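You operate a simulated robot arm through the tools that you are given. There is no shell and no other tool. Be economical: measure what you need, move in short steps, check, and stop when the job is done.

You run a simulated two-armed robot. Do the job below in one go: nothing can be reset, and whatever is moved stays where it is left.

JOB
Pull both tank strap bolts up with the nut runner, blue bolt first.
Fine: shut the fuel cap before you start; the runner is set at 50, one run a bolt, and it goes back on the tank top.

It is judged by the outcome, as a careful person would: the job done as asked, and still so three seconds after it is handed in. It fails if anything else is knocked over, pushed out of place, dropped, spilled or broken. Lids that push on must go on centred and level and be pressed home; caps that screw on are set level and turned clockwise until they are tight.

ROBOT AND FRAMES
Two 6-joint arms with two-finger parallel grippers on one trunk, on a base that drives. Base frame: it is fixed to the floor where the robot stands at the start and does not move with it; the origin is under the middle of the robot, x ahead of it, y to its left, z up; the surface under the hand at the start is at about z = 920. Units: mm, degrees, N and s.
The left shoulder is at the start at [60, 187, 1222], the right one opposite. With the tool pointing down near the work surface each hand reaches from about 240 to 620 mm from the robot's upright axis, wherever it stands, measured 20 degrees to its own side. Places, roughly: blue strap bolt [400, 400, 900]; fuel cap [500, 0, 1000]; fuel tank [600, 100, 700]; fuel tank top [600, 200, 900]; runner knob [400, 200, 1000]; white strap bolt [400, -300, 900]. Payload 1.57 kg a hand.
Tool frame (each hand has its own): the origin (TCP) lies between the finger pads and is the grasp point; the fingertips stand 30 mm ahead of it; z points along the fingers, y is the line along which they close. Largest opening 110 mm; finger width 24, thickness 12; the body of the gripper, 48 by 112 mm, starts 78 mm behind the TCP.
Orientation is that of the tool frame in the base frame, as [roll, pitch, yaw] about the fixed x, y, z axes, in that order (R = Rz(yaw) Ry(pitch) Rx(roll)). With the fingers straight down and closing along the base's y, the tool's x points along the base's -x, its y along +y and its z along -z.

CONTROLS
- The arms move only by the tool apply_moves. It takes "left_steps", "right_steps" or both (then of equal length, played together; a hand with none holds still); each is a list of rows, each a list of 7 numbers: the shift along the base's x, y, z in units of 300 mm (1.0 is 300 mm), then the turn, a rotation vector about the base's x, y, z in units of 60 degrees (1.0 is 60 degrees), then the finger opening in mm, from 0 to 110. In form: [[x, y, z, wx, wy, wz, jaw], ...]. A call has 1 to 8 rows; each row is the pose to reach, as a shift and turn from the pose commanded when the call began. A call with a number of a shift or a turn outside -1 to 1 is refused whole. Each row takes 0.2 s and may step no farther than 50 mm and 8.6 degrees from the row before; otherwise, or with a gripper value out of range, the whole call is refused. A pose out of reach is approached as far as the arm can. The call stops where the force on the tool passes 70 N (or 10 N more than at its start, if that is more) or the arm is blocked; 0.2 s more then pass. The fingers move at their own pace (about 153 mm/s each) and stop on an object; they squeeze with about 20 N. The grip force told is the motor's: it shows also when the fingers shut on nothing. Time passes only in rows, and 0.2 s behind the last, so rows that repeat a pose let the fingers close. The reply holds the time, the measured pose of the TCP, the force on the tool along the base axes, the opening and the grip force, in the units named above and with some noise, with the torque about the TCP (base axes, N m) and any sound that the robot's microphone picked up.
- Cameras (640 x 400 px; columns grow to the right, rows downward): "scene" is now at [19.4, 8.2, 1763.6]; the picture's right is [0.10, -1.00, 0.00], its down [-0.76, -0.08, -0.64] and it looks along [0.64, 0.06, -0.76] (base axes); focal length 268 px, centre (320, 200). "left" rides on the left gripper at [70, -16, -141] in its tool frame; the picture's right is [0.23, 0.97, 0.00], its down [-0.86, 0.20, -0.48] and it looks along [-0.47, 0.11, 0.88] (tool axes); focal length 222 px, centre (320, 200). "right" rides on the right gripper at [70, 16, -141] in its tool frame; the picture's right is [-0.23, 0.97, 0.00], its down [-0.86, -0.20, -0.48] and it looks along [-0.47, -0.11, 0.88] (tool axes); focal length 222 px, centre (320, 200). There is no depth. A picture from a camera that has moved, and an enlarged one, comes with that camera's place and axes in the base frame and with its lens.
- camera(camera): a new picture of that camera. The clock stands still meanwhile.
- slide_trunk(by): slides the trunk up (or, below 0, down) by that many mm; the arms and the scene camera ride with it, the base frame stays. It gives what a move gives, with no picture.
- drive_base(legs): drives the robot by 1 to 6 legs, each [ahead, left, turn to the left] in mm, mm and degrees, along the robot's own axes; the way and the turn of a leg run together, so that a leg with both is an arc; at most 1500 mm and 180 degrees a leg. The arms and the cameras ride along, it lands a little off, and it stops where it bumps. It gives what a move gives.
- turn_head(pan, tilt): turns the head with the scene camera to pan (to the left, within 86 degrees either way) and tilt (down, from -29 to 69), counted from straight ahead of the robot. It gives what a move gives.
- inspect(camera, box): a new picture of the part [left, top, right, bottom] of that camera's present view, enlarged. The clock stands still meanwhile.
- finish_job(): hands the job in; it is judged then, once.

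Go step by step. Nothing tells you exact positions but the pictures and the camera data: compare them with the known pose of the tool, close in by small moves and look again before you grip or let go. The budget is 120 turns and 108 pictures, counting those below and the enlarged ones. Unless the task says otherwise, let go and move clear before handing in, and close with one line.

The tools are called after "Request:" as a command line: name --argument value ..., lists and objects as JSON in quotes. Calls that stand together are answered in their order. apply_moves: Moves the arms, as the interface text tells. Its arguments: {"type":"object","properties":{"left_steps":{"type":"array"},"right_steps":{"type":"array"}},"required":[]} The other tools are called the same way: slide_trunk (by) slides the trunk up or down; drive_base (legs) drives the base; turn_head (pan, tilt) turns the head that bears the scene camera; camera (camera) takes a picture; inspect (camera, box) takes an enlarged picture of a part of a camera's view; finish_job () hands the job in.

At the start:

```text
clock: 0.0
left_ee_pos: [398.5, 244.7, 1334.0]
left_ee_rot: [179.9, 0.0, 180.0]
left_force: [-0.3, -1.2, 0.0]
left_wrist_torque: [-0.01, 0.02, 0.04]
left_opening: 110.1
left_gripper_force: 0.0
right_ee_pos: [394.3, -99.0, 1307.0]
right_ee_rot: [-179.9, 0.0, 180.0]
right_force: [0.1, 0.1, 0.6]
right_wrist_torque: [0.01, -0.02, -0.02]
right_opening: 110.3
right_gripper_force: 0.0
trunk travel left (down, up): [-850.0, 140.0]
robot x, y, heading: [-3.4, -3.0, -0.0]
head pan, tilt: [5.7, 49.9]
```

scene: 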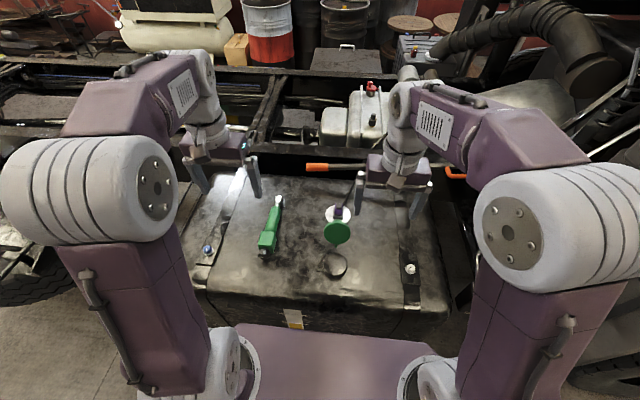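
right: 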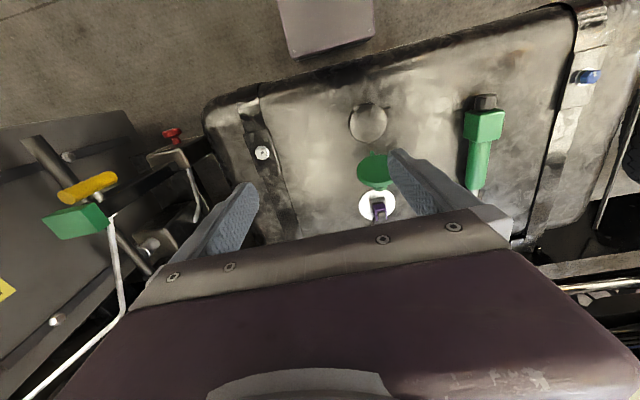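
left: 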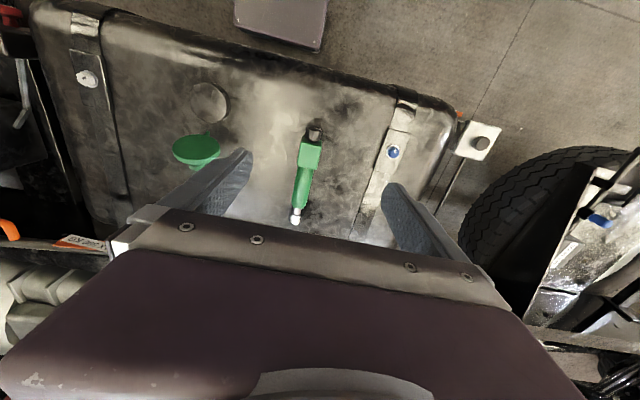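

The tank lies ahead, with a green runner lying on its top, an open green flip cap beside the filler, a blue bolt on the left strap and a white one on the right. I'll look closer before moving.

Request:
inspect --camera "scene" --box '[180, 170, 340, 290]'

Request:
inspect --camera "scene" --box '[290, 170, 450, 290]'

Request:
inspect --camera "left" --box '[160, 70, 420, 240]'

Request:
inspect --camera "right" --box '[220, 80, 520, 240]'

```text
3.33 times, centred on (260, 230) of scene
camera zoom: at [19.4, 8.2, 1763.6], right [0.1, -1.0, 0.0], down [-0.76, -0.08, -0.64], along [0.64, 0.06, -0.76], focal length 895 px, centre (520, 100)
```

zoom: 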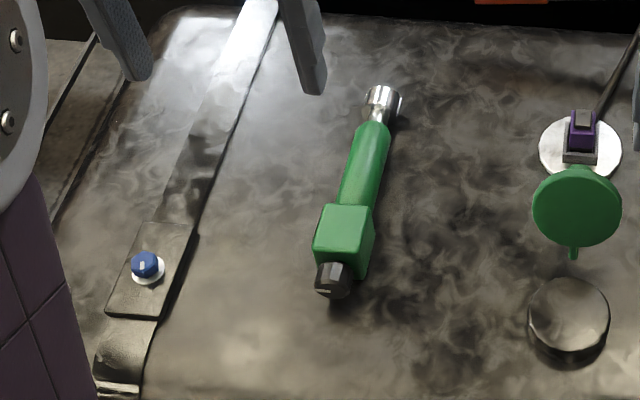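

```text
3.33 times, centred on (370, 230) of scene
camera zoom: at [19.4, 8.2, 1763.6], right [0.1, -1.0, 0.0], down [-0.76, -0.08, -0.64], along [0.64, 0.06, -0.76], focal length 895 px, centre (153, 100)
```

zoom: 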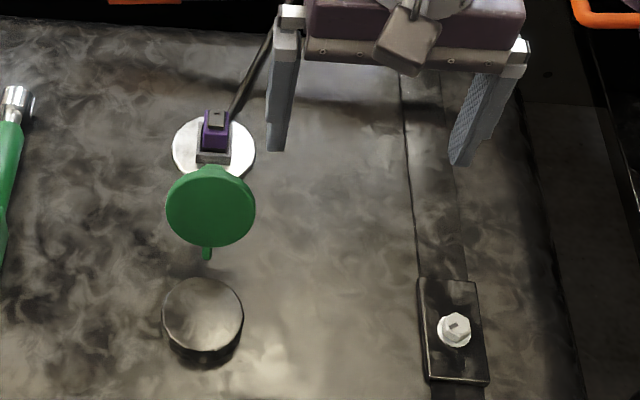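

```text
2.35 times, centred on (290, 155) of left
camera zoom: at [328.8, 228.2, 1474.8], right [-0.23, 0.97, 0.0], down [0.86, 0.2, 0.48], along [0.47, 0.11, -0.88], focal length 523 px, centre (391, 306)
```

zoom: 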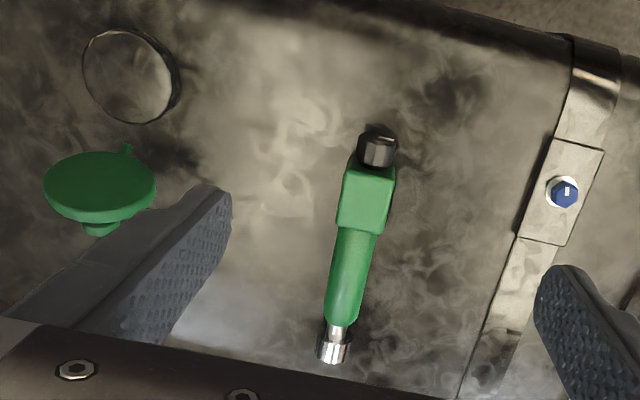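

```text
2.13 times, centred on (370, 160) of right
camera zoom: at [323.5, -82.7, 1448.8], right [0.23, 0.97, 0.0], down [0.86, -0.2, 0.48], along [0.47, -0.11, -0.88], focal length 474 px, centre (213, 285)
```

zoom: 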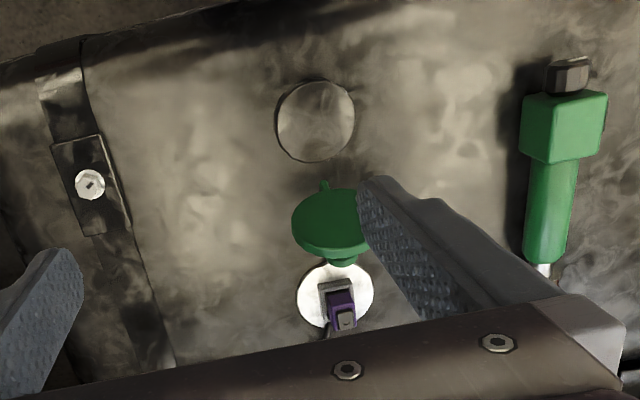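

Triangulating puts the green cap about (527,-4,1000), the blue bolt about (436,429,965), and a black disc and a white flange on either side of the cap. I need a closer, lower view of the cap, so I'll bring the right hand down and tilt it.

Request:
apply_moves --right_steps '[[0, -0.1, -0.1, 0.14, 0, 0, 110], [0, -0.2, -0.2, 0.28, 0, 0, 110], [0, -0.3, -0.3, 0.42, 0, 0, 110], [0, -0.4, -0.4, 0.56, 0, 0, 110]]'

Request:
camera --camera "right"

```text
clock: 1.0
left_ee_pos: [400.2, 241.7, 1333.6]
left_ee_rot: [179.8, 0.0, 180.0]
left_force: [0.5, -0.6, -0.6]
left_wrist_torque: [0.0, -0.01, -0.01]
left_opening: 109.8
left_gripper_force: 0.0
right_ee_pos: [394.9, -221.4, 1186.3]
right_ee_rot: [146.2, -0.1, 179.9]
right_force: [0.0, -0.3, -0.8]
right_wrist_torque: [0.02, 0.03, 0.01]
right_opening: 110.1
right_gripper_force: 0.1
trunk travel left (down, up): [-850.0, 140.0]
robot x, y, heading: [0.1, -0.1, 0.1]
head pan, tilt: [5.7, 49.9]
```

```text
100 pictures are left
camera right: at [324.0, -286.9, 1313.0], right [0.23, 0.81, 0.54], down [0.85, -0.43, 0.29], along [0.47, 0.4, -0.79], focal length 222 px, centre (320, 200)
```

right: 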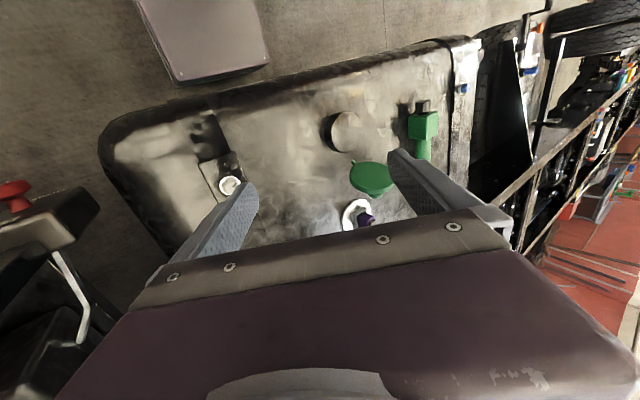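

Request:
inspect --camera "right" --box '[300, 80, 460, 240]'

Request:
inspect --camera "scene" --box '[310, 190, 370, 290]'

```text
2.50 times, centred on (380, 160) of right
camera zoom: at [324.0, -286.9, 1313.0], right [0.23, 0.81, 0.54], down [0.85, -0.43, 0.29], along [0.47, 0.4, -0.79], focal length 555 px, centre (170, 300)
```

zoom: 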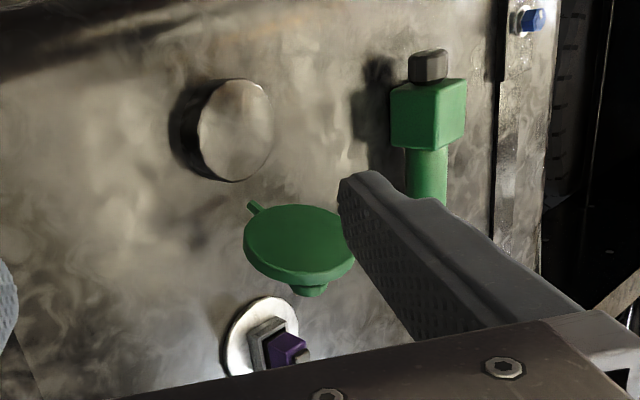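

```text
4.00 times, centred on (340, 240) of scene
camera zoom: at [20.9, 4.2, 1763.6], right [0.1, -1.0, 0.0], down [-0.76, -0.07, -0.64], along [0.64, 0.07, -0.77], focal length 1074 px, centre (240, 40)
```

zoom: 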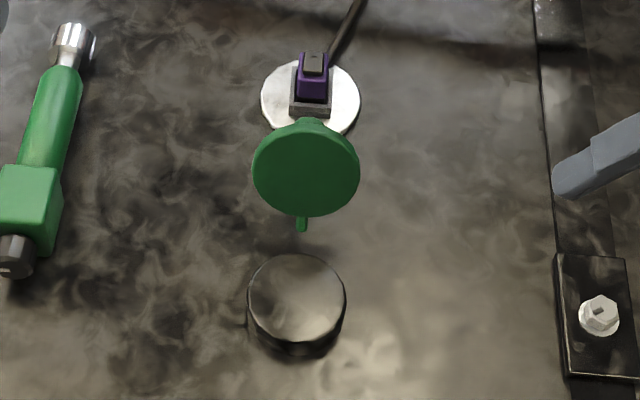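

The cap is a flip lid hinged behind the raised black filler neck, leaning back away from me, with its knob on the far side. I'll swing it shut with the closed right fingers from behind, after setting them straight above and past the lid.

Request:
apply_moves --right_steps '[[0, 0.05, 0.05, -0.08, 0, 0, 0], [0.1, 0.15, 0.05, -0.16, 0, 0, 0], [0.2, 0.27, 0.05, -0.24, 0, 0, 0], [0.32, 0.38, 0, -0.32, 0, 0, 0], [0.43, 0.49, -0.05, -0.42, 0, 0, 0], [0.54, 0.6, -0.1, -0.5, 0, 0, 0], [0.65, 0.71, -0.15, -0.56, 0, 0, 0]]'

Request:
camera --camera "scene"

Request:
camera --camera "right"

```text
refused: row 4 steps farther than a row can; nothing moved
```

```text
97 pictures are left
camera scene: at [20.9, 4.2, 1763.6], right [0.1, -1.0, 0.0], down [-0.76, -0.07, -0.64], along [0.64, 0.07, -0.77], focal length 268 px, centre (320, 200)
```

scene: 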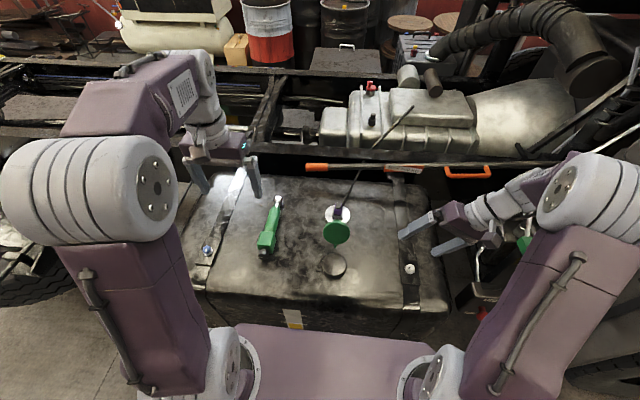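

```text
96 pictures are left
camera right: at [324.0, -286.9, 1313.0], right [0.23, 0.81, 0.54], down [0.85, -0.43, 0.29], along [0.47, 0.4, -0.79], focal length 222 px, centre (320, 200)
```

right: 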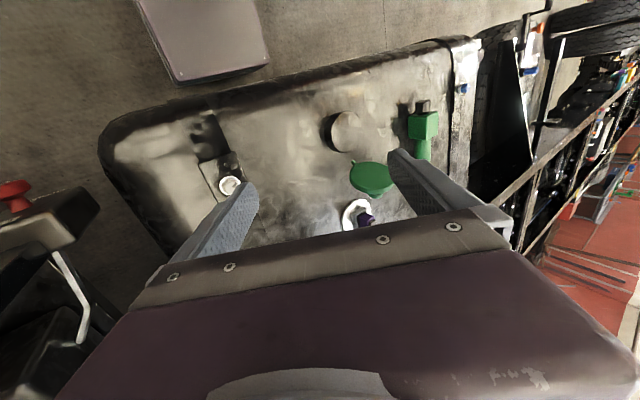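

The move was refused for step size, so I'll repeat it with smaller steps.

Request:
apply_moves --right_steps '[[0, 0.05, 0.05, -0.08, 0, 0, 0], [0.08, 0.14, 0.05, -0.16, 0, 0, 0], [0.17, 0.24, 0.05, -0.24, 0, 0, 0], [0.26, 0.34, 0.02, -0.32, 0, 0, 0], [0.36, 0.45, -0.02, -0.4, 0, 0, 0], [0.46, 0.55, -0.06, -0.48, 0, 0, 0], [0.56, 0.64, -0.11, -0.54, 0, 0, 0], [0.65, 0.71, -0.15, -0.56, 0, 0, 0]]'

Request:
camera --camera "scene"

Request:
camera --camera "right"

```text
clock: 2.8
left_ee_pos: [399.6, 245.5, 1334.3]
left_ee_rot: [-180.0, -0.1, -180.0]
left_force: [0.4, 0.9, 0.5]
left_wrist_torque: [0.01, 0.04, -0.01]
left_opening: 110.1
left_gripper_force: 0.0
right_ee_pos: [568.5, -13.1, 1143.8]
right_ee_rot: [-179.8, -0.2, 179.9]
right_force: [0.0, -0.8, 0.7]
right_wrist_torque: [0.04, 0.02, -0.02]
right_opening: 0.1
right_gripper_force: 20.0
right hand out of reach, approached as far as the arm can: row 8
trunk travel left (down, up): [-850.0, 140.0]
robot x, y, heading: [-0.3, 0.3, 0.2]
head pan, tilt: [5.7, 49.9]
```

```text
95 pictures are left
camera scene: at [20.6, 8.5, 1763.6], right [0.1, -1.0, 0.0], down [-0.76, -0.08, -0.64], along [0.64, 0.06, -0.77], focal length 268 px, centre (320, 200)
```

scene: 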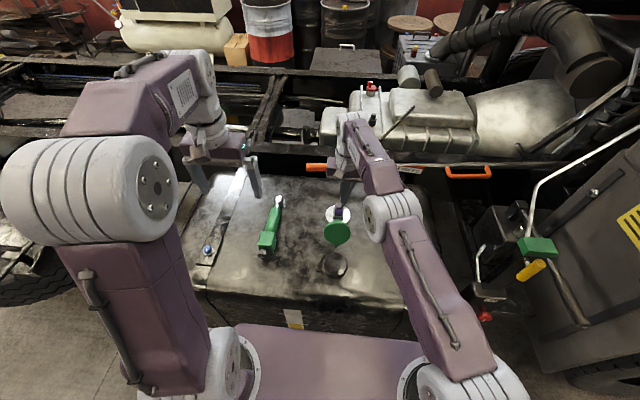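

```text
94 pictures are left
camera right: at [498.5, 4.0, 1285.2], right [0.23, 0.97, 0.0], down [0.86, -0.2, 0.48], along [0.46, -0.11, -0.88], focal length 222 px, centre (320, 200)
```

right: 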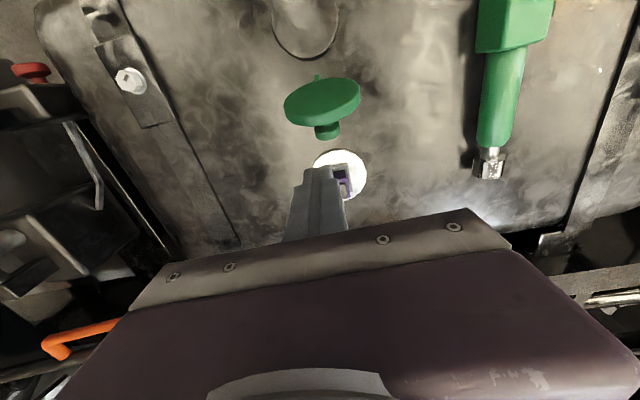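

The straight-down hand is at its reach limit here, so I'll tilt the fingers forward about 25° to gain reach, staying above the lid.

Request:
apply_moves --right_steps '[[0, 0, 0, 0, -0.14, 0, 0], [0, 0, 0, 0, -0.28, 0, 0], [0, 0.01, 0, 0, -0.42, 0, 0], [0, 0.01, 0, 0, -0.42, 0, 0]]'

```text
clock: 3.8
left_ee_pos: [399.3, 246.2, 1333.7]
left_ee_rot: [-180.0, -0.1, 180.0]
left_force: [0.6, 0.3, -0.3]
left_wrist_torque: [0.02, 0.02, -0.04]
left_opening: 110.3
left_gripper_force: 0.1
right_ee_pos: [567.9, -8.7, 1145.1]
right_ee_rot: [180.0, 25.3, 180.0]
right_force: [-0.4, -0.1, 0.4]
right_wrist_torque: [0.01, 0.0, -0.02]
right_opening: 0.0
right_gripper_force: 19.8
trunk travel left (down, up): [-850.0, 140.0]
robot x, y, heading: [2.7, 0.4, 0.0]
head pan, tilt: [5.7, 49.9]
```

Request:
apply_moves --right_steps '[[0.07, 0.02, -0.08, 0, 0, 0, 0], [0.07, 0.02, -0.2, 0, 0, 0, 0], [0.07, 0.02, -0.28, 0, 0, 0, 0]]'

Request:
camera --camera "right"

Request:
inspect --camera "scene" --box '[280, 170, 400, 290]'

```text
clock: 4.6
left_ee_pos: [398.2, 245.8, 1334.9]
left_ee_rot: [180.0, -0.1, 180.0]
left_force: [-0.8, 0.4, 0.5]
left_wrist_torque: [-0.01, 0.03, 0.0]
left_opening: 110.1
left_gripper_force: 0.0
right_ee_pos: [588.2, -2.7, 1060.4]
right_ee_rot: [179.9, 25.4, 180.0]
right_force: [-0.2, -0.3, -0.5]
right_wrist_torque: [0.02, 0.0, 0.0]
right_opening: 0.0
right_gripper_force: 19.8
trunk travel left (down, up): [-850.0, 140.0]
robot x, y, heading: [-0.2, 2.7, 0.0]
head pan, tilt: [5.7, 49.9]
```

```text
93 pictures are left
camera right: at [464.6, 13.1, 1158.6], right [0.21, 0.97, 0.1], down [0.57, -0.2, 0.8], along [0.8, -0.11, -0.6], focal length 222 px, centre (320, 200)
```

right: 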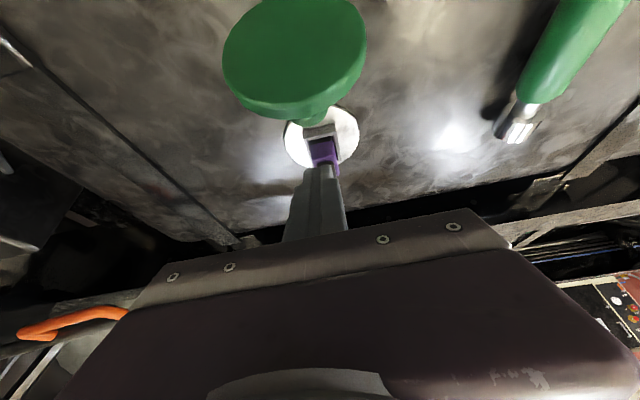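

```text
3.33 times, centred on (340, 230) of scene
camera zoom: at [19.1, 8.2, 1763.6], right [0.1, -1.0, 0.0], down [-0.76, -0.08, -0.64], along [0.64, 0.06, -0.76], focal length 895 px, centre (253, 100)
```

zoom: 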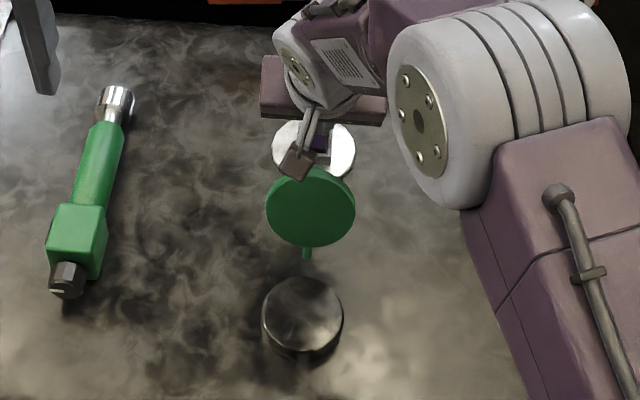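

Request:
apply_moves --right_steps '[[0.02, 0, -0.05, 0, 0, 0, 0], [0.02, 0, -0.09, 0, 0, 0, 0], [-0.03, 0, -0.09, 0, 0, 0, 0], [-0.08, 0, -0.09, 0, 0, 0, 0]]'

Request:
camera --camera "right"

```text
clock: 5.6
left_ee_pos: [400.2, 243.9, 1333.3]
left_ee_rot: [180.0, 0.1, 180.0]
left_force: [-0.3, 0.3, 0.6]
left_wrist_torque: [-0.02, -0.03, 0.0]
left_opening: 109.9
left_gripper_force: 0.0
right_ee_pos: [567.9, -2.8, 1036.4]
right_ee_rot: [179.7, 25.6, 179.9]
right_force: [11.8, -0.7, 13.3]
right_wrist_torque: [-0.03, -0.13, -0.03]
right_opening: 0.1
right_gripper_force: 20.0
trunk travel left (down, up): [-850.0, 140.0]
robot x, y, heading: [-3.3, -1.7, -0.0]
head pan, tilt: [5.7, 49.9]
```

```text
91 pictures are left
camera right: at [443.6, 13.1, 1132.8], right [0.2, 0.97, 0.1], down [0.56, -0.2, 0.8], along [0.8, -0.11, -0.59], focal length 222 px, centre (320, 200)
```

right: 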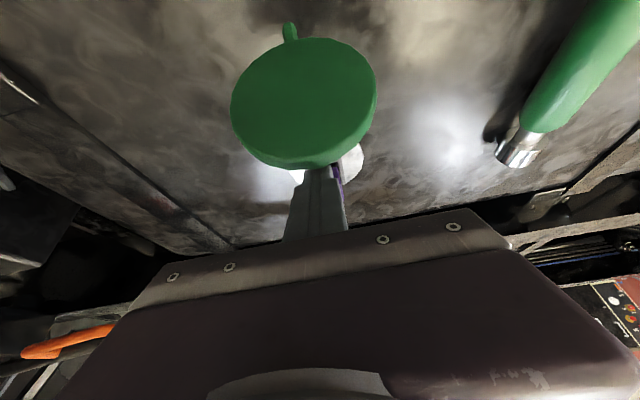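

There is contact with the lid at about 12 N. I'll keep sweeping towards me and raise slightly along the lid's arc.

Request:
apply_moves --right_steps '[[-0.04, 0, 0.03, 0, 0, 0, 0], [-0.1, 0, 0.04, 0, 0, 0, 0], [-0.16, 0, 0.04, 0, 0, 0, 0], [-0.22, 0, 0.04, 0, 0, 0, 0]]'

Request:
camera --camera "right"

Request:
inspect --camera "scene" --box '[280, 170, 400, 290]'

```text
clock: 6.6
left_ee_pos: [397.4, 244.8, 1333.4]
left_ee_rot: [180.0, -0.1, 180.0]
left_force: [-0.1, -0.1, -0.6]
left_wrist_torque: [0.0, -0.04, 0.02]
left_opening: 109.8
left_gripper_force: 0.2
right_ee_pos: [498.9, -3.9, 1044.2]
right_ee_rot: [-179.9, 25.1, -179.9]
right_force: [0.7, -0.1, -0.5]
right_wrist_torque: [0.03, 0.02, 0.0]
right_opening: 0.0
right_gripper_force: 20.1
trunk travel left (down, up): [-850.0, 140.0]
robot x, y, heading: [0.2, 0.4, 0.1]
head pan, tilt: [5.7, 49.9]
```

```text
90 pictures are left
camera right: at [375.2, 12.7, 1142.9], right [0.21, 0.97, 0.1], down [0.57, -0.2, 0.8], along [0.79, -0.11, -0.6], focal length 222 px, centre (320, 200)
```

right: 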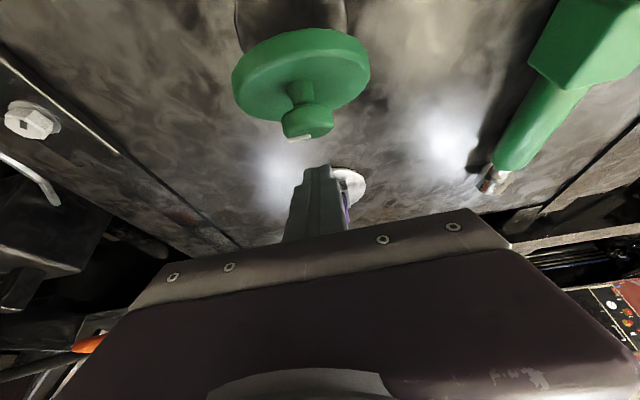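

```text
3.33 times, centred on (340, 230) of scene
camera zoom: at [17.9, 8.5, 1763.4], right [0.1, -1.0, 0.0], down [-0.76, -0.08, -0.65], along [0.64, 0.06, -0.76], focal length 895 px, centre (253, 100)
```

zoom: 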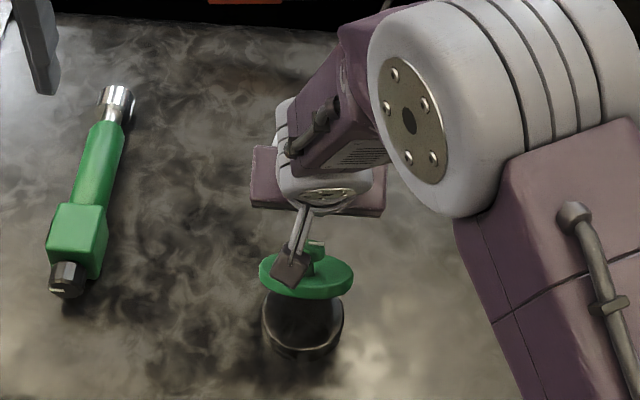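

The lid is past upright and leaning partly shut. I'll lift, straighten the hand and press down on the middle of the lid over the neck.

Request:
apply_moves --right_steps '[[0, 0, 0.15, 0, 0.1, 0, 0], [-0.08, 0, 0.2, 0, 0.2, 0, 0], [-0.17, 0, 0.2, 0, 0.3, 0, 0], [-0.24, 0, 0.2, 0, 0.42, 0, 0], [-0.24, 0, 0.2, 0, 0.42, 0, 0]]'

Request:
camera --camera "right"

Request:
inspect --camera "scene" --box '[280, 170, 400, 290]'

Request:
inspect --camera "left" --box '[140, 60, 300, 220]'

```text
clock: 7.8
left_ee_pos: [400.5, 244.8, 1333.7]
left_ee_rot: [180.0, -0.1, -179.9]
left_force: [0.1, -0.4, -0.5]
left_wrist_torque: [-0.03, -0.01, 0.01]
left_opening: 109.8
left_gripper_force: 0.0
right_ee_pos: [427.3, -4.4, 1106.1]
right_ee_rot: [179.9, -0.2, 179.9]
right_force: [-0.6, 0.4, -0.5]
right_wrist_torque: [0.01, 0.02, 0.01]
right_opening: 0.0
right_gripper_force: 19.7
trunk travel left (down, up): [-850.0, 140.0]
robot x, y, heading: [-1.9, 2.3, -0.1]
head pan, tilt: [5.7, 49.9]
```

```text
88 pictures are left
camera right: at [357.7, 12.2, 1247.8], right [0.23, 0.97, 0.0], down [0.86, -0.2, 0.48], along [0.47, -0.11, -0.88], focal length 222 px, centre (320, 200)
```

right: 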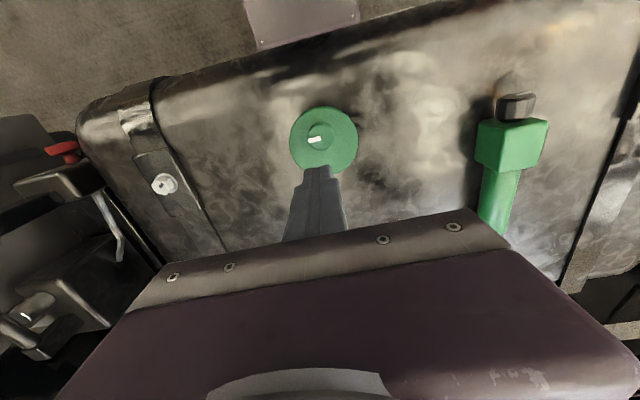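

```text
3.33 times, centred on (340, 230) of scene
camera zoom: at [19.1, 8.3, 1763.6], right [0.1, -1.0, 0.0], down [-0.76, -0.08, -0.64], along [0.64, 0.06, -0.76], focal length 895 px, centre (253, 100)
```

zoom: 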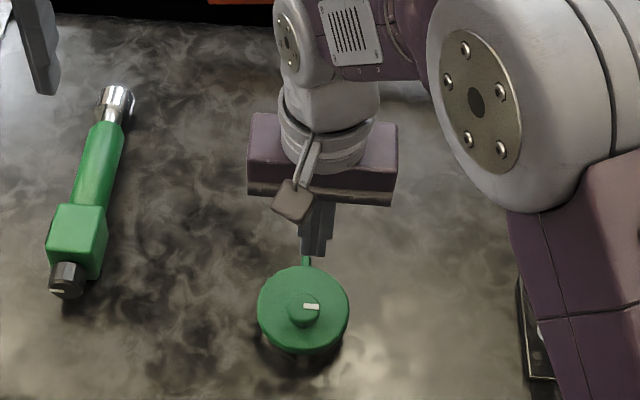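

```text
2.50 times, centred on (220, 140) of left
camera zoom: at [328.5, 228.3, 1474.8], right [-0.23, 0.97, 0.0], down [0.86, 0.2, 0.48], along [0.47, 0.11, -0.88], focal length 555 px, centre (570, 350)
```

zoom: 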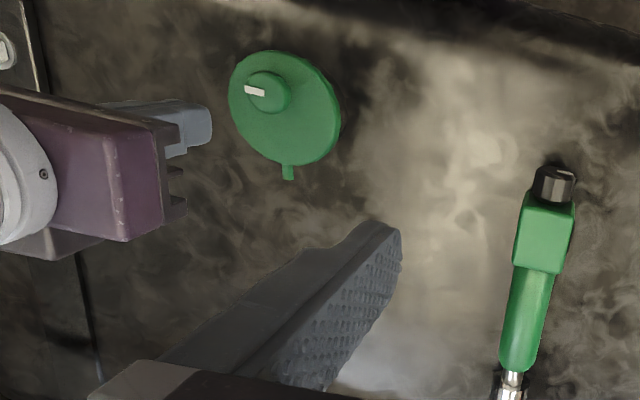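

The lid dropped onto the neck, centred, with its knob on top. I'll press it home gently at the knob.

Request:
apply_moves --right_steps '[[-0.03, 0, -0.1, 0, 0, 0, 0], [-0.037, 0, -0.2, 0, 0, 0, 0], [-0.037, 0, -0.25, 0, 0, 0, 0], [-0.037, 0, -0.28, 0, 0, 0, 0]]'

Request:
inspect --camera "scene" --box '[280, 170, 400, 290]'

```text
clock: 8.8
left_ee_pos: [399.9, 244.9, 1333.8]
left_ee_rot: [179.9, 0.1, 180.0]
left_force: [-0.1, -0.6, 0.1]
left_wrist_torque: [0.01, -0.03, -0.04]
left_opening: 110.0
left_gripper_force: 0.1
right_ee_pos: [417.5, -5.1, 1021.4]
right_ee_rot: [180.0, 0.0, 180.0]
right_force: [-0.6, -1.2, -0.7]
right_wrist_torque: [-0.01, 0.02, 0.01]
right_opening: 0.0
right_gripper_force: 19.8
trunk travel left (down, up): [-850.0, 140.0]
robot x, y, heading: [-2.6, 1.2, 0.1]
head pan, tilt: [5.7, 49.9]
```

```text
3.33 times, centred on (340, 230) of scene
camera zoom: at [19.5, 8.3, 1763.6], right [0.1, -1.0, 0.0], down [-0.76, -0.08, -0.64], along [0.64, 0.06, -0.76], focal length 895 px, centre (253, 100)
```

zoom: 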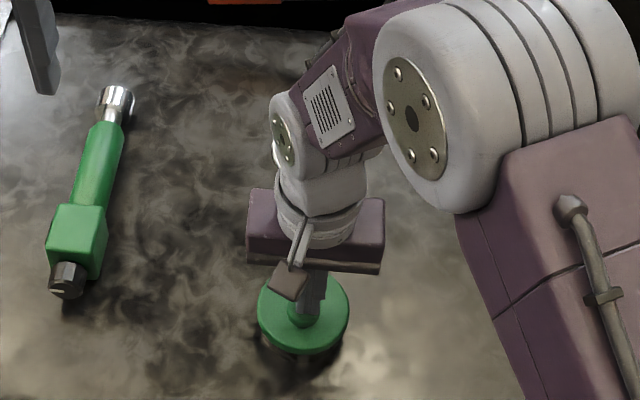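

Request:
apply_moves --right_steps '[[0, 0, -0.02, 0, 0, 0, 0], [0, 0, -0.035, 0, 0, 0, 0], [0, 0, -0.05, 0, 0, 0, 0], [0, 0, -0.06, 0, 0, 0, 0]]'

```text
clock: 9.5
left_ee_pos: [391.6, 243.2, 1337.4]
left_ee_rot: [179.9, 0.3, -180.0]
left_force: [0.9, -0.7, -0.5]
left_wrist_torque: [0.02, 0.03, -0.02]
left_opening: 110.0
left_gripper_force: 0.0
right_ee_pos: [416.0, -4.2, 1018.7]
right_ee_rot: [179.8, 1.0, -179.9]
right_force: [-11.7, -10.4, 51.2]
right_wrist_torque: [-0.32, 0.33, 0.06]
right_opening: 0.0
right_gripper_force: 19.9
trunk travel left (down, up): [-850.0, 140.0]
robot x, y, heading: [1.0, -0.6, -0.1]
head pan, tilt: [5.7, 49.9]
stopped in row 3 (right hand): the force on the tool passed its limit at 76 N (the readings are from after the stop); the commanded pose is now the measured one
```

Request:
apply_moves --right_steps '[[0, 0, 0.1, 0, 0, 0, 0], [0, -0.1, 0.2, 0, 0, 0, 0], [0, -0.25, 0.25, 0, 0, 0, 0], [-0.1, -0.38, 0.3, 0, 0, 0, 0], [-0.2, -0.5, 0.32, 0, 0, 0, 60], [-0.2, -0.6, 0.35, 0, 0, 0, 110]]'

Request:
inspect --camera "scene" --box '[300, 200, 380, 290]'

Request:
inspect --camera "left" --box '[150, 60, 270, 180]'

Request:
camera --camera "right"

```text
refused: row 4 steps farther than a row can; nothing moved
```

```text
4.44 times, centred on (340, 245) of scene
camera zoom: at [9.1, 6.1, 1764.1], right [0.1, -1.0, 0.0], down [-0.76, -0.07, -0.65], along [0.65, 0.06, -0.76], focal length 1193 px, centre (231, 0)
```

zoom: 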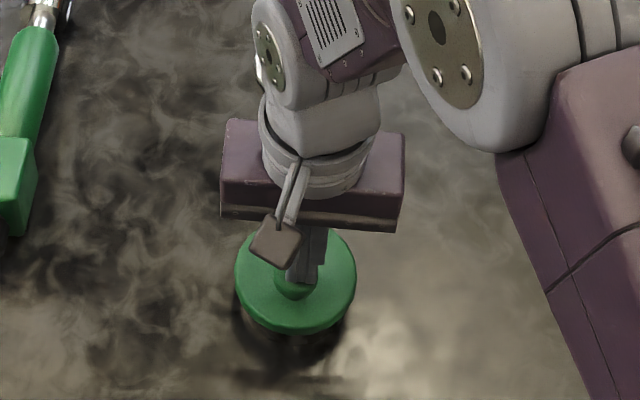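

```text
3.33 times, centred on (210, 120) of left
camera zoom: at [320.3, 226.2, 1477.6], right [-0.23, 0.97, 0.0], down [0.85, 0.2, 0.48], along [0.47, 0.11, -0.88], focal length 740 px, centre (687, 467)
```

zoom: 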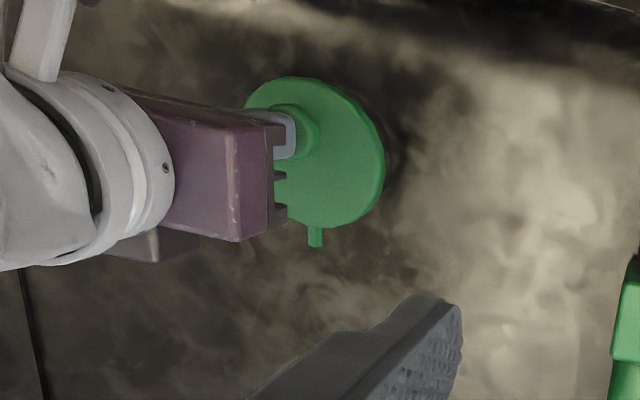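

```text
82 pictures are left
camera right: at [342.5, 11.3, 1158.5], right [0.23, 0.97, 0.01], down [0.85, -0.2, 0.49], along [0.48, -0.1, -0.87], focal length 222 px, centre (320, 200)
```

right: 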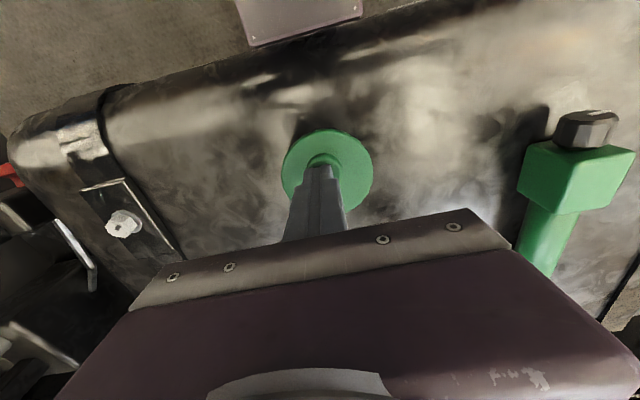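

Request:
apply_moves --right_steps '[[0, 0, 0.1, 0, 0, 0, 0], [0, -0.1, 0.2, 0, 0, 0, 0], [0, -0.22, 0.25, 0, 0, 0, 0], [-0.08, -0.34, 0.28, 0, 0, 0, 0], [-0.16, -0.46, 0.31, 0, 0, 0, 60], [-0.2, -0.58, 0.34, 0, 0, 0, 110]]'

Request:
inspect --camera "scene" --box '[230, 200, 380, 290]'

Request:
inspect --camera "left" --box '[150, 60, 340, 180]'

```text
clock: 10.9
left_ee_pos: [398.6, 243.6, 1334.9]
left_ee_rot: [179.8, -0.1, -180.0]
left_force: [0.1, 0.6, 0.8]
left_wrist_torque: [0.05, -0.04, -0.01]
left_opening: 110.3
left_gripper_force: 0.0
right_ee_pos: [359.0, -180.5, 1114.2]
right_ee_rot: [179.6, 0.7, -180.0]
right_force: [-0.9, 0.0, 0.2]
right_wrist_torque: [0.05, -0.03, 0.0]
right_opening: 109.7
right_gripper_force: 0.0
trunk travel left (down, up): [-850.0, 140.0]
robot x, y, heading: [0.4, 0.4, 0.2]
head pan, tilt: [5.7, 49.9]
```

```text
4.27 times, centred on (305, 245) of scene
camera zoom: at [18.2, 5.8, 1763.6], right [0.1, -1.0, 0.0], down [-0.76, -0.07, -0.65], along [0.64, 0.06, -0.76], focal length 1145 px, centre (384, 8)
```

zoom: 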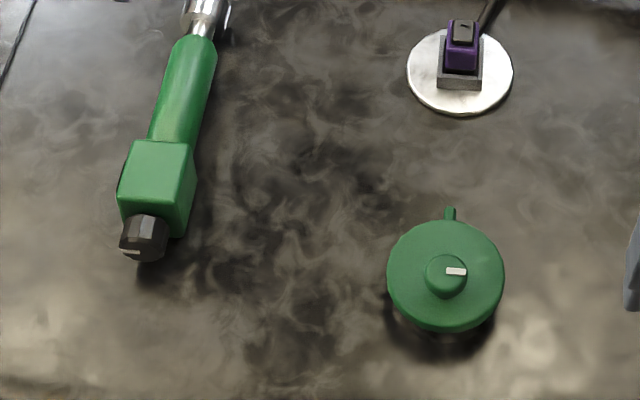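

```text
3.33 times, centred on (245, 120) of left
camera zoom: at [327.8, 226.1, 1475.4], right [-0.23, 0.97, 0.0], down [0.85, 0.2, 0.48], along [0.47, 0.11, -0.88], focal length 740 px, centre (570, 467)
```

zoom: 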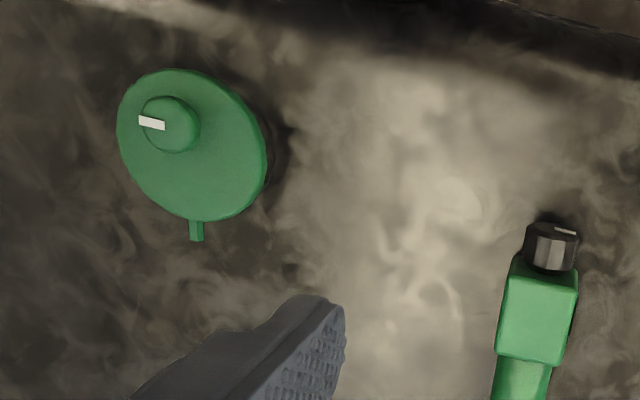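

The lid sits flat and centred, but its knob carries a pointer and could be a latch. I'll go back and gently test whether it turns clockwise.

Request:
apply_moves --right_steps '[[0.06, 0.12, 0, 0, 0, 0, 70], [0.12, 0.25, 0, 0, 0, 0, 70], [0.16, 0.38, 0, 0, 0, 0, 70], [0.196, 0.51, 0, 0, 0, 0, 70], [0.196, 0.588, -0.05, 0, -0.012, 0, 70], [0.196, 0.588, -0.2, 0, -0.012, 0, 70]]'

Request:
inspect --camera "right" --box '[240, 80, 420, 240]'

```text
clock: 12.3
left_ee_pos: [399.3, 244.5, 1333.6]
left_ee_rot: [180.0, -0.2, -180.0]
left_force: [0.8, 0.0, -0.4]
left_wrist_torque: [0.04, 0.04, -0.02]
left_opening: 110.0
left_gripper_force: 0.0
right_ee_pos: [419.7, -1.6, 1055.3]
right_ee_rot: [179.7, 1.3, 179.9]
right_force: [0.2, 0.1, 0.1]
right_wrist_torque: [0.0, 0.03, 0.03]
right_opening: 70.2
right_gripper_force: 0.0
trunk travel left (down, up): [-850.0, 140.0]
robot x, y, heading: [2.3, 1.9, 0.0]
head pan, tilt: [5.7, 49.9]
```

```text
2.50 times, centred on (330, 160) of right
camera zoom: at [346.0, 13.8, 1194.8], right [0.23, 0.97, 0.01], down [0.84, -0.2, 0.5], along [0.49, -0.1, -0.87], focal length 555 px, centre (295, 300)
```

zoom: 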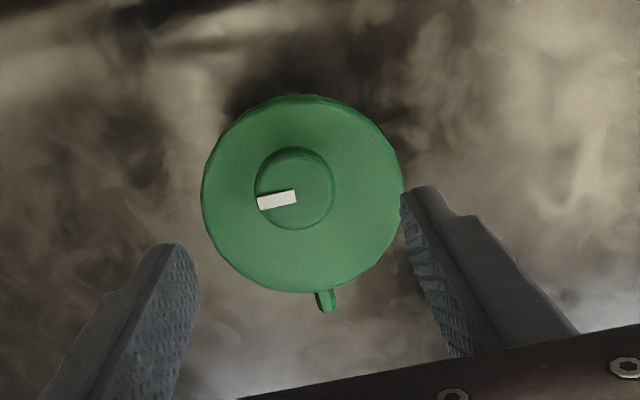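

Request:
apply_moves --right_steps '[[-0.01, 0.01, -0.08, 0, 0.02, 0, 60], [-0.01, 0.01, -0.147, 0, 0.02, 0, 50], [-0.01, 0.01, -0.147, 0, 0.02, 0, 20], [-0.01, 0.01, -0.147, 0, 0.02, 0, 10], [-0.01, 0.01, -0.147, 0, 0.02, 0, 10]]'

```text
clock: 13.5
left_ee_pos: [399.5, 243.8, 1333.3]
left_ee_rot: [180.0, 0.0, 180.0]
left_force: [-0.2, -0.1, 0.5]
left_wrist_torque: [-0.02, 0.02, -0.01]
left_opening: 110.1
left_gripper_force: 0.0
right_ee_pos: [415.9, -0.7, 1011.0]
right_ee_rot: [179.7, 0.1, -180.0]
right_force: [-0.4, -5.3, -1.9]
right_wrist_torque: [-0.13, 0.41, -0.06]
right_opening: 30.6
right_gripper_force: 39.8
trunk travel left (down, up): [-850.0, 140.0]
robot x, y, heading: [1.1, 2.0, -0.1]
head pan, tilt: [5.7, 49.9]
```

Request:
apply_moves --right_steps '[[0, 0.006, 0, 0, 0, -0.1, 10], [0, 0.006, 0, 0, 0, -0.2, 10], [0, 0.006, 0, 0, 0, -0.3, 10]]'

Request:
inspect --camera "right" --box '[240, 80, 420, 240]'

```text
clock: 14.3
left_ee_pos: [399.5, 240.1, 1334.1]
left_ee_rot: [179.8, 0.1, 180.0]
left_force: [-0.1, 0.1, 0.8]
left_wrist_torque: [0.01, -0.01, 0.01]
left_opening: 110.1
left_gripper_force: 0.1
right_ee_pos: [416.1, -1.1, 1011.4]
right_ee_rot: [179.8, 0.0, 162.0]
right_force: [0.4, -18.9, -1.6]
right_wrist_torque: [-0.48, 0.01, 0.64]
right_opening: 30.1
right_gripper_force: 39.0
trunk travel left (down, up): [-850.0, 140.0]
robot x, y, heading: [3.4, 1.3, 0.1]
head pan, tilt: [5.7, 49.9]
```

```text
2.50 times, centred on (330, 160) of right
camera zoom: at [354.1, 35.9, 1152.3], right [0.52, 0.86, 0.01], down [0.75, -0.46, 0.48], along [0.41, -0.24, -0.88], focal length 555 px, centre (295, 300)
```

zoom: 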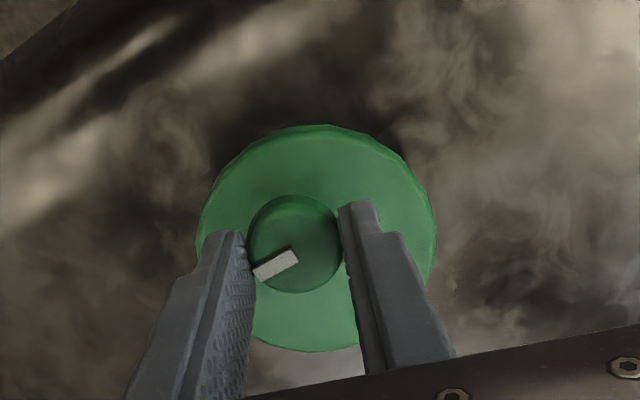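

The knob resists and the fingers just slip at 0.6 Nm, so it doesn't turn and the cap is shut. I'll release and move clear.

Request:
apply_moves --right_steps '[[0, 0.004, 0, 0, 0, 0, 40], [0, 0.004, 0, 0, 0, 0, 70], [0, 0.004, 0.12, 0, 0, 0, 70], [0, -0.1, 0.24, 0, 0, 0.1, 70], [-0.06, -0.22, 0.3, 0, 0, 0.2, 90], [-0.12, -0.35, 0.34, 0, 0, 0.3, 110], [-0.15, -0.5, 0.36, 0, 0, 0.3, 110], [-0.15, -0.65, 0.4, 0, 0, 0.3, 110]]'

Request:
inspect --camera "scene" --box '[230, 200, 380, 290]'

```text
clock: 16.1
left_ee_pos: [399.2, 242.4, 1334.7]
left_ee_rot: [179.9, 0.0, 179.9]
left_force: [0.2, -0.8, -0.5]
left_wrist_torque: [0.02, -0.01, 0.04]
left_opening: 110.0
left_gripper_force: 0.1
right_ee_pos: [369.7, -192.7, 1133.2]
right_ee_rot: [179.5, 0.0, -179.9]
right_force: [-1.0, 0.4, 0.4]
right_wrist_torque: [0.04, 0.01, 0.02]
right_opening: 110.3
right_gripper_force: 0.2
trunk travel left (down, up): [-850.0, 140.0]
robot x, y, heading: [0.7, 0.9, -0.3]
head pan, tilt: [5.7, 49.9]
```

```text
4.27 times, centred on (305, 245) of scene
camera zoom: at [19.0, 5.5, 1763.5], right [0.1, -1.0, 0.0], down [-0.76, -0.07, -0.64], along [0.64, 0.06, -0.76], focal length 1145 px, centre (384, 8)
```

zoom: 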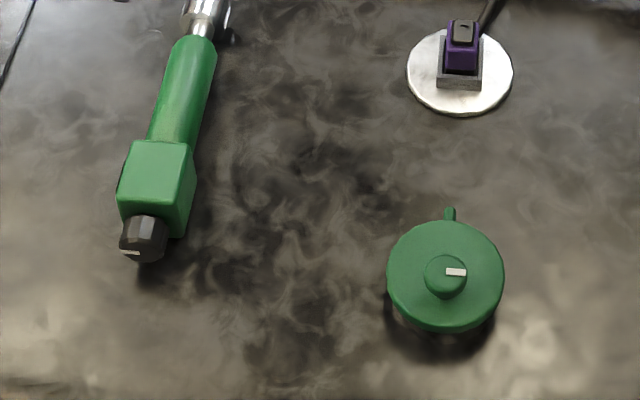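

The cap is shut and everything else is in place. Now I'll turn the left hand 180° about the vertical so that its camera will be on top when the fingers point forward at the runner.

Request:
apply_moves --left_steps '[[0, 0, 0, 0, 0, -0.14, 110], [0, 0, 0, 0, 0, -0.28, 110], [0, 0, 0, 0, 0, -0.42, 110], [0, 0, 0, 0, 0, -0.56, 110], [0, 0, 0, 0, 0, -0.7, 110], [0, 0, 0, 0, 0, -0.84, 110], [0, 0, 0, 0, 0, -0.98, 110]]'

Request:
apply_moves --left_steps '[[0, 0, 0, 0, 0, -0.14, 110], [0, 0, 0, 0, 0, -0.28, 110], [0, 0, 0, 0, 0, -0.42, 110], [0, 0, 0, 0, 0, -0.56, 110], [0, 0, 0, 0, 0, -0.7, 110], [0, 0, 0, 0, 0, -0.84, 110], [0, 0, 0, 0, 0, -0.98, 110]]'

Request:
apply_moves --left_steps '[[0, 0, 0, 0, 0, -0.14, 110], [0, 0, 0, 0, 0, -0.28, 110], [0, 0, 0, 0, 0, -0.42, 110], [0, 0, 0, 0, 0, -0.56, 110], [0, 0, 0, 0, 0, -0.7, 110], [0, 0, 0, 0, 0, -0.84, 110], [0, 0, 0, 0, 0, -0.98, 110]]'

```text
clock: 17.7
left_ee_pos: [398.5, 245.7, 1334.0]
left_ee_rot: [-179.9, 0.0, 121.0]
left_force: [-1.0, -0.1, -0.1]
left_wrist_torque: [-0.01, -0.01, 0.01]
left_opening: 110.1
left_gripper_force: 0.0
right_ee_pos: [370.5, -190.1, 1133.8]
right_ee_rot: [179.7, 0.2, 180.0]
right_force: [-0.5, 0.2, 0.6]
right_wrist_torque: [-0.01, 0.0, -0.02]
right_opening: 109.9
right_gripper_force: 0.1
trunk travel left (down, up): [-850.0, 140.0]
robot x, y, heading: [-2.5, 1.1, -0.0]
head pan, tilt: [5.7, 49.9]
```

```text
clock: 19.3
left_ee_pos: [398.7, 245.0, 1333.6]
left_ee_rot: [-179.9, 0.0, 62.2]
left_force: [0.3, -0.7, 0.4]
left_wrist_torque: [-0.05, -0.01, 0.0]
left_opening: 110.1
left_gripper_force: 0.1
right_ee_pos: [370.1, -190.2, 1133.9]
right_ee_rot: [179.7, 0.0, 180.0]
right_force: [0.2, 0.7, -0.7]
right_wrist_torque: [0.01, 0.05, 0.02]
right_opening: 110.0
right_gripper_force: 0.1
trunk travel left (down, up): [-850.0, 140.0]
robot x, y, heading: [0.6, 3.2, -0.0]
head pan, tilt: [5.7, 49.9]
```

```text
clock: 20.9
left_ee_pos: [398.2, 175.4, 1326.4]
left_ee_rot: [-178.7, -0.3, 4.6]
left_force: [0.4, -0.5, 0.2]
left_wrist_torque: [0.05, -0.02, -0.01]
left_opening: 109.8
left_gripper_force: 0.0
left hand out of reach, approached as far as the arm can: row 6, 7
right_ee_pos: [370.5, -191.5, 1133.4]
right_ee_rot: [179.6, 0.1, -179.9]
right_force: [0.1, -1.0, 0.1]
right_wrist_torque: [0.06, 0.0, 0.01]
right_opening: 109.8
right_gripper_force: 0.0
trunk travel left (down, up): [-850.0, 140.0]
robot x, y, heading: [-2.3, 0.7, -0.0]
head pan, tilt: [5.7, 49.9]
```

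Request:
apply_moves --left_steps '[[0, 0.05, -0.05, 0, -0.14, 0, 110], [0, 0.1, -0.1, 0, -0.28, 0, 110], [0, 0.15, -0.2, 0, -0.42, 0, 110], [0, 0.2, -0.3, 0, -0.56, 0, 110], [0, 0.2, -0.4, 0, -0.7, 0, 110], [0, 0.2, -0.5, 0, -0.84, 0, 110], [0, 0.2, -0.6, 0, -0.98, 0, 110]]'

Request:
camera --camera "left"

```text
clock: 22.5
left_ee_pos: [466.1, 276.9, 1176.3]
left_ee_rot: [171.2, -57.9, 9.4]
left_force: [-1.2, 0.4, 0.2]
left_wrist_torque: [0.01, 0.02, -0.02]
left_opening: 109.7
left_gripper_force: 0.0
left hand out of reach, approached as far as the arm can: row 1, 2, 3, 4, 5, 6, 7
right_ee_pos: [370.6, -189.2, 1133.3]
right_ee_rot: [179.8, 0.1, -180.0]
right_force: [-0.5, -0.2, 1.4]
right_wrist_torque: [0.02, -0.02, 0.0]
right_opening: 110.1
right_gripper_force: 0.1
trunk travel left (down, up): [-850.0, 140.0]
robot x, y, heading: [0.1, -0.5, 0.2]
head pan, tilt: [5.7, 49.9]
```

```text
76 pictures are left
camera left: at [381.5, 301.5, 1307.6], right [0.15, -0.95, 0.27], down [-0.85, -0.26, -0.45], along [0.5, -0.16, -0.85], focal length 222 px, centre (320, 200)
```

left: 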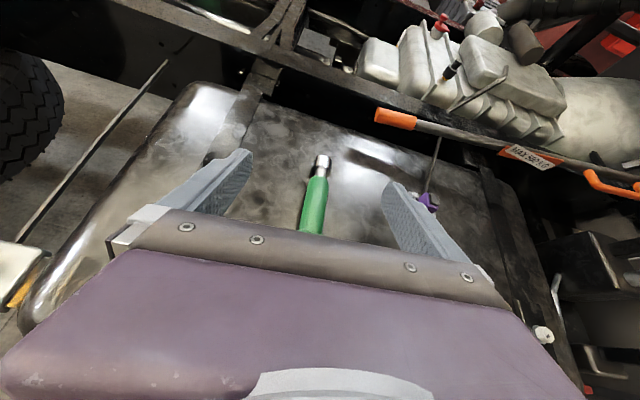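

The flip works, but the arm is cramped this close. I'll lift the right hand out of the way, back the base up 150 mm, and then lower the trunk a bit so the left hand can point forward at the runner's level.

Request:
apply_moves --right_steps '[[0, 0, 0.15, 0, 0, 0, 110], [0, -0.05, 0.3, 0, 0, 0, 110], [0, -0.1, 0.45, 0, 0, 0, 110], [0, -0.15, 0.6, 0, 0, 0, 110], [0, -0.2, 0.75, 0, 0, 0, 110]]'

Request:
drive_base --legs '[[-150, 0, 0]]'

Request:
slide_trunk --by -100

```text
clock: 23.7
left_ee_pos: [466.3, 275.3, 1177.6]
left_ee_rot: [171.1, -57.8, 9.2]
left_force: [0.0, -0.4, 0.4]
left_wrist_torque: [0.0, 0.0, 0.01]
left_opening: 109.8
left_gripper_force: 0.1
right_ee_pos: [370.0, -250.1, 1356.6]
right_ee_rot: [179.7, 0.2, -180.0]
right_force: [-0.5, 0.5, -0.1]
right_wrist_torque: [0.01, -0.03, 0.02]
right_opening: 109.9
right_gripper_force: 0.1
trunk travel left (down, up): [-850.0, 140.0]
robot x, y, heading: [1.9, -0.4, -0.2]
head pan, tilt: [5.7, 49.9]
```

```text
clock: 25.1
left_ee_pos: [316.3, 276.4, 1175.2]
left_ee_rot: [171.1, -57.8, 9.2]
left_force: [0.4, 0.2, -0.8]
left_wrist_torque: [0.02, 0.0, -0.01]
left_opening: 109.9
left_gripper_force: 0.1
right_ee_pos: [223.5, -250.2, 1354.7]
right_ee_rot: [179.8, 0.0, -180.0]
right_force: [0.1, -0.1, 0.0]
right_wrist_torque: [-0.02, 0.02, 0.03]
right_opening: 110.0
right_gripper_force: 0.0
trunk travel left (down, up): [-850.0, 140.0]
robot x, y, heading: [-149.1, 0.2, -0.1]
head pan, tilt: [5.7, 49.9]
```

```text
clock: 26.4
left_ee_pos: [315.3, 275.3, 1078.4]
left_ee_rot: [171.1, -57.8, 9.2]
left_force: [-0.5, 0.3, -0.2]
left_wrist_torque: [0.0, 0.01, 0.01]
left_opening: 110.1
left_gripper_force: 0.1
right_ee_pos: [218.4, -250.3, 1255.6]
right_ee_rot: [179.7, 0.2, -180.0]
right_force: [-0.5, -0.1, 0.5]
right_wrist_torque: [0.01, -0.04, 0.03]
right_opening: 109.8
right_gripper_force: 0.1
trunk travel left (down, up): [-750.0, 240.0]
robot x, y, heading: [-150.3, -0.8, 0.0]
head pan, tilt: [5.7, 49.9]
```

Request:
camera --camera "left"

Request:
inspect --camera "scene" --box '[200, 100, 440, 250]'

```text
75 pictures are left
camera left: at [229.5, 300.2, 1208.8], right [0.15, -0.95, 0.27], down [-0.85, -0.26, -0.46], along [0.51, -0.16, -0.85], focal length 222 px, centre (320, 200)
```

left: 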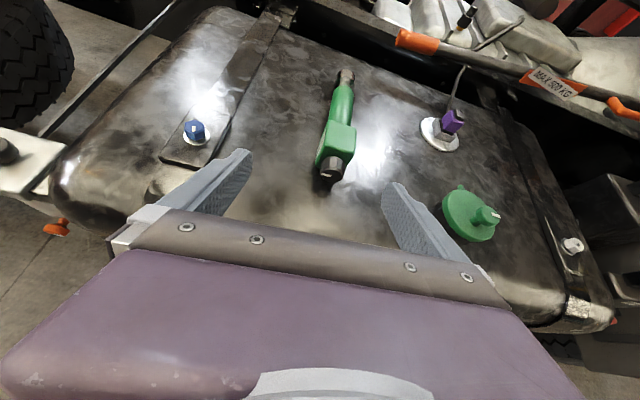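

```text
2.67 times, centred on (320, 175) of scene
camera zoom: at [-132.0, 8.1, 1663.6], right [0.1, -1.0, 0.0], down [-0.76, -0.08, -0.64], along [0.64, 0.06, -0.76], focal length 716 px, centre (320, 267)
```

zoom: 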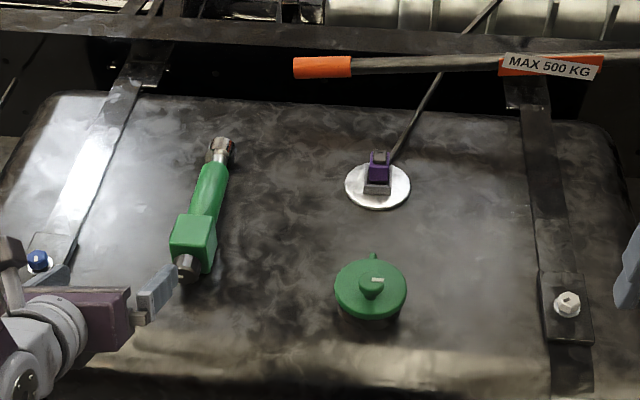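

Request:
inspect --camera "left" --box '[280, 60, 400, 200]'

```text
2.86 times, centred on (340, 130) of left
camera zoom: at [229.5, 300.2, 1208.8], right [0.15, -0.95, 0.27], down [-0.85, -0.26, -0.46], along [0.51, -0.16, -0.85], focal length 635 px, centre (263, 400)
```

zoom: 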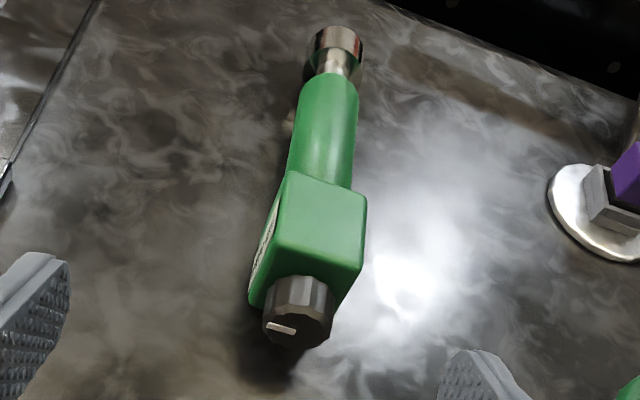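

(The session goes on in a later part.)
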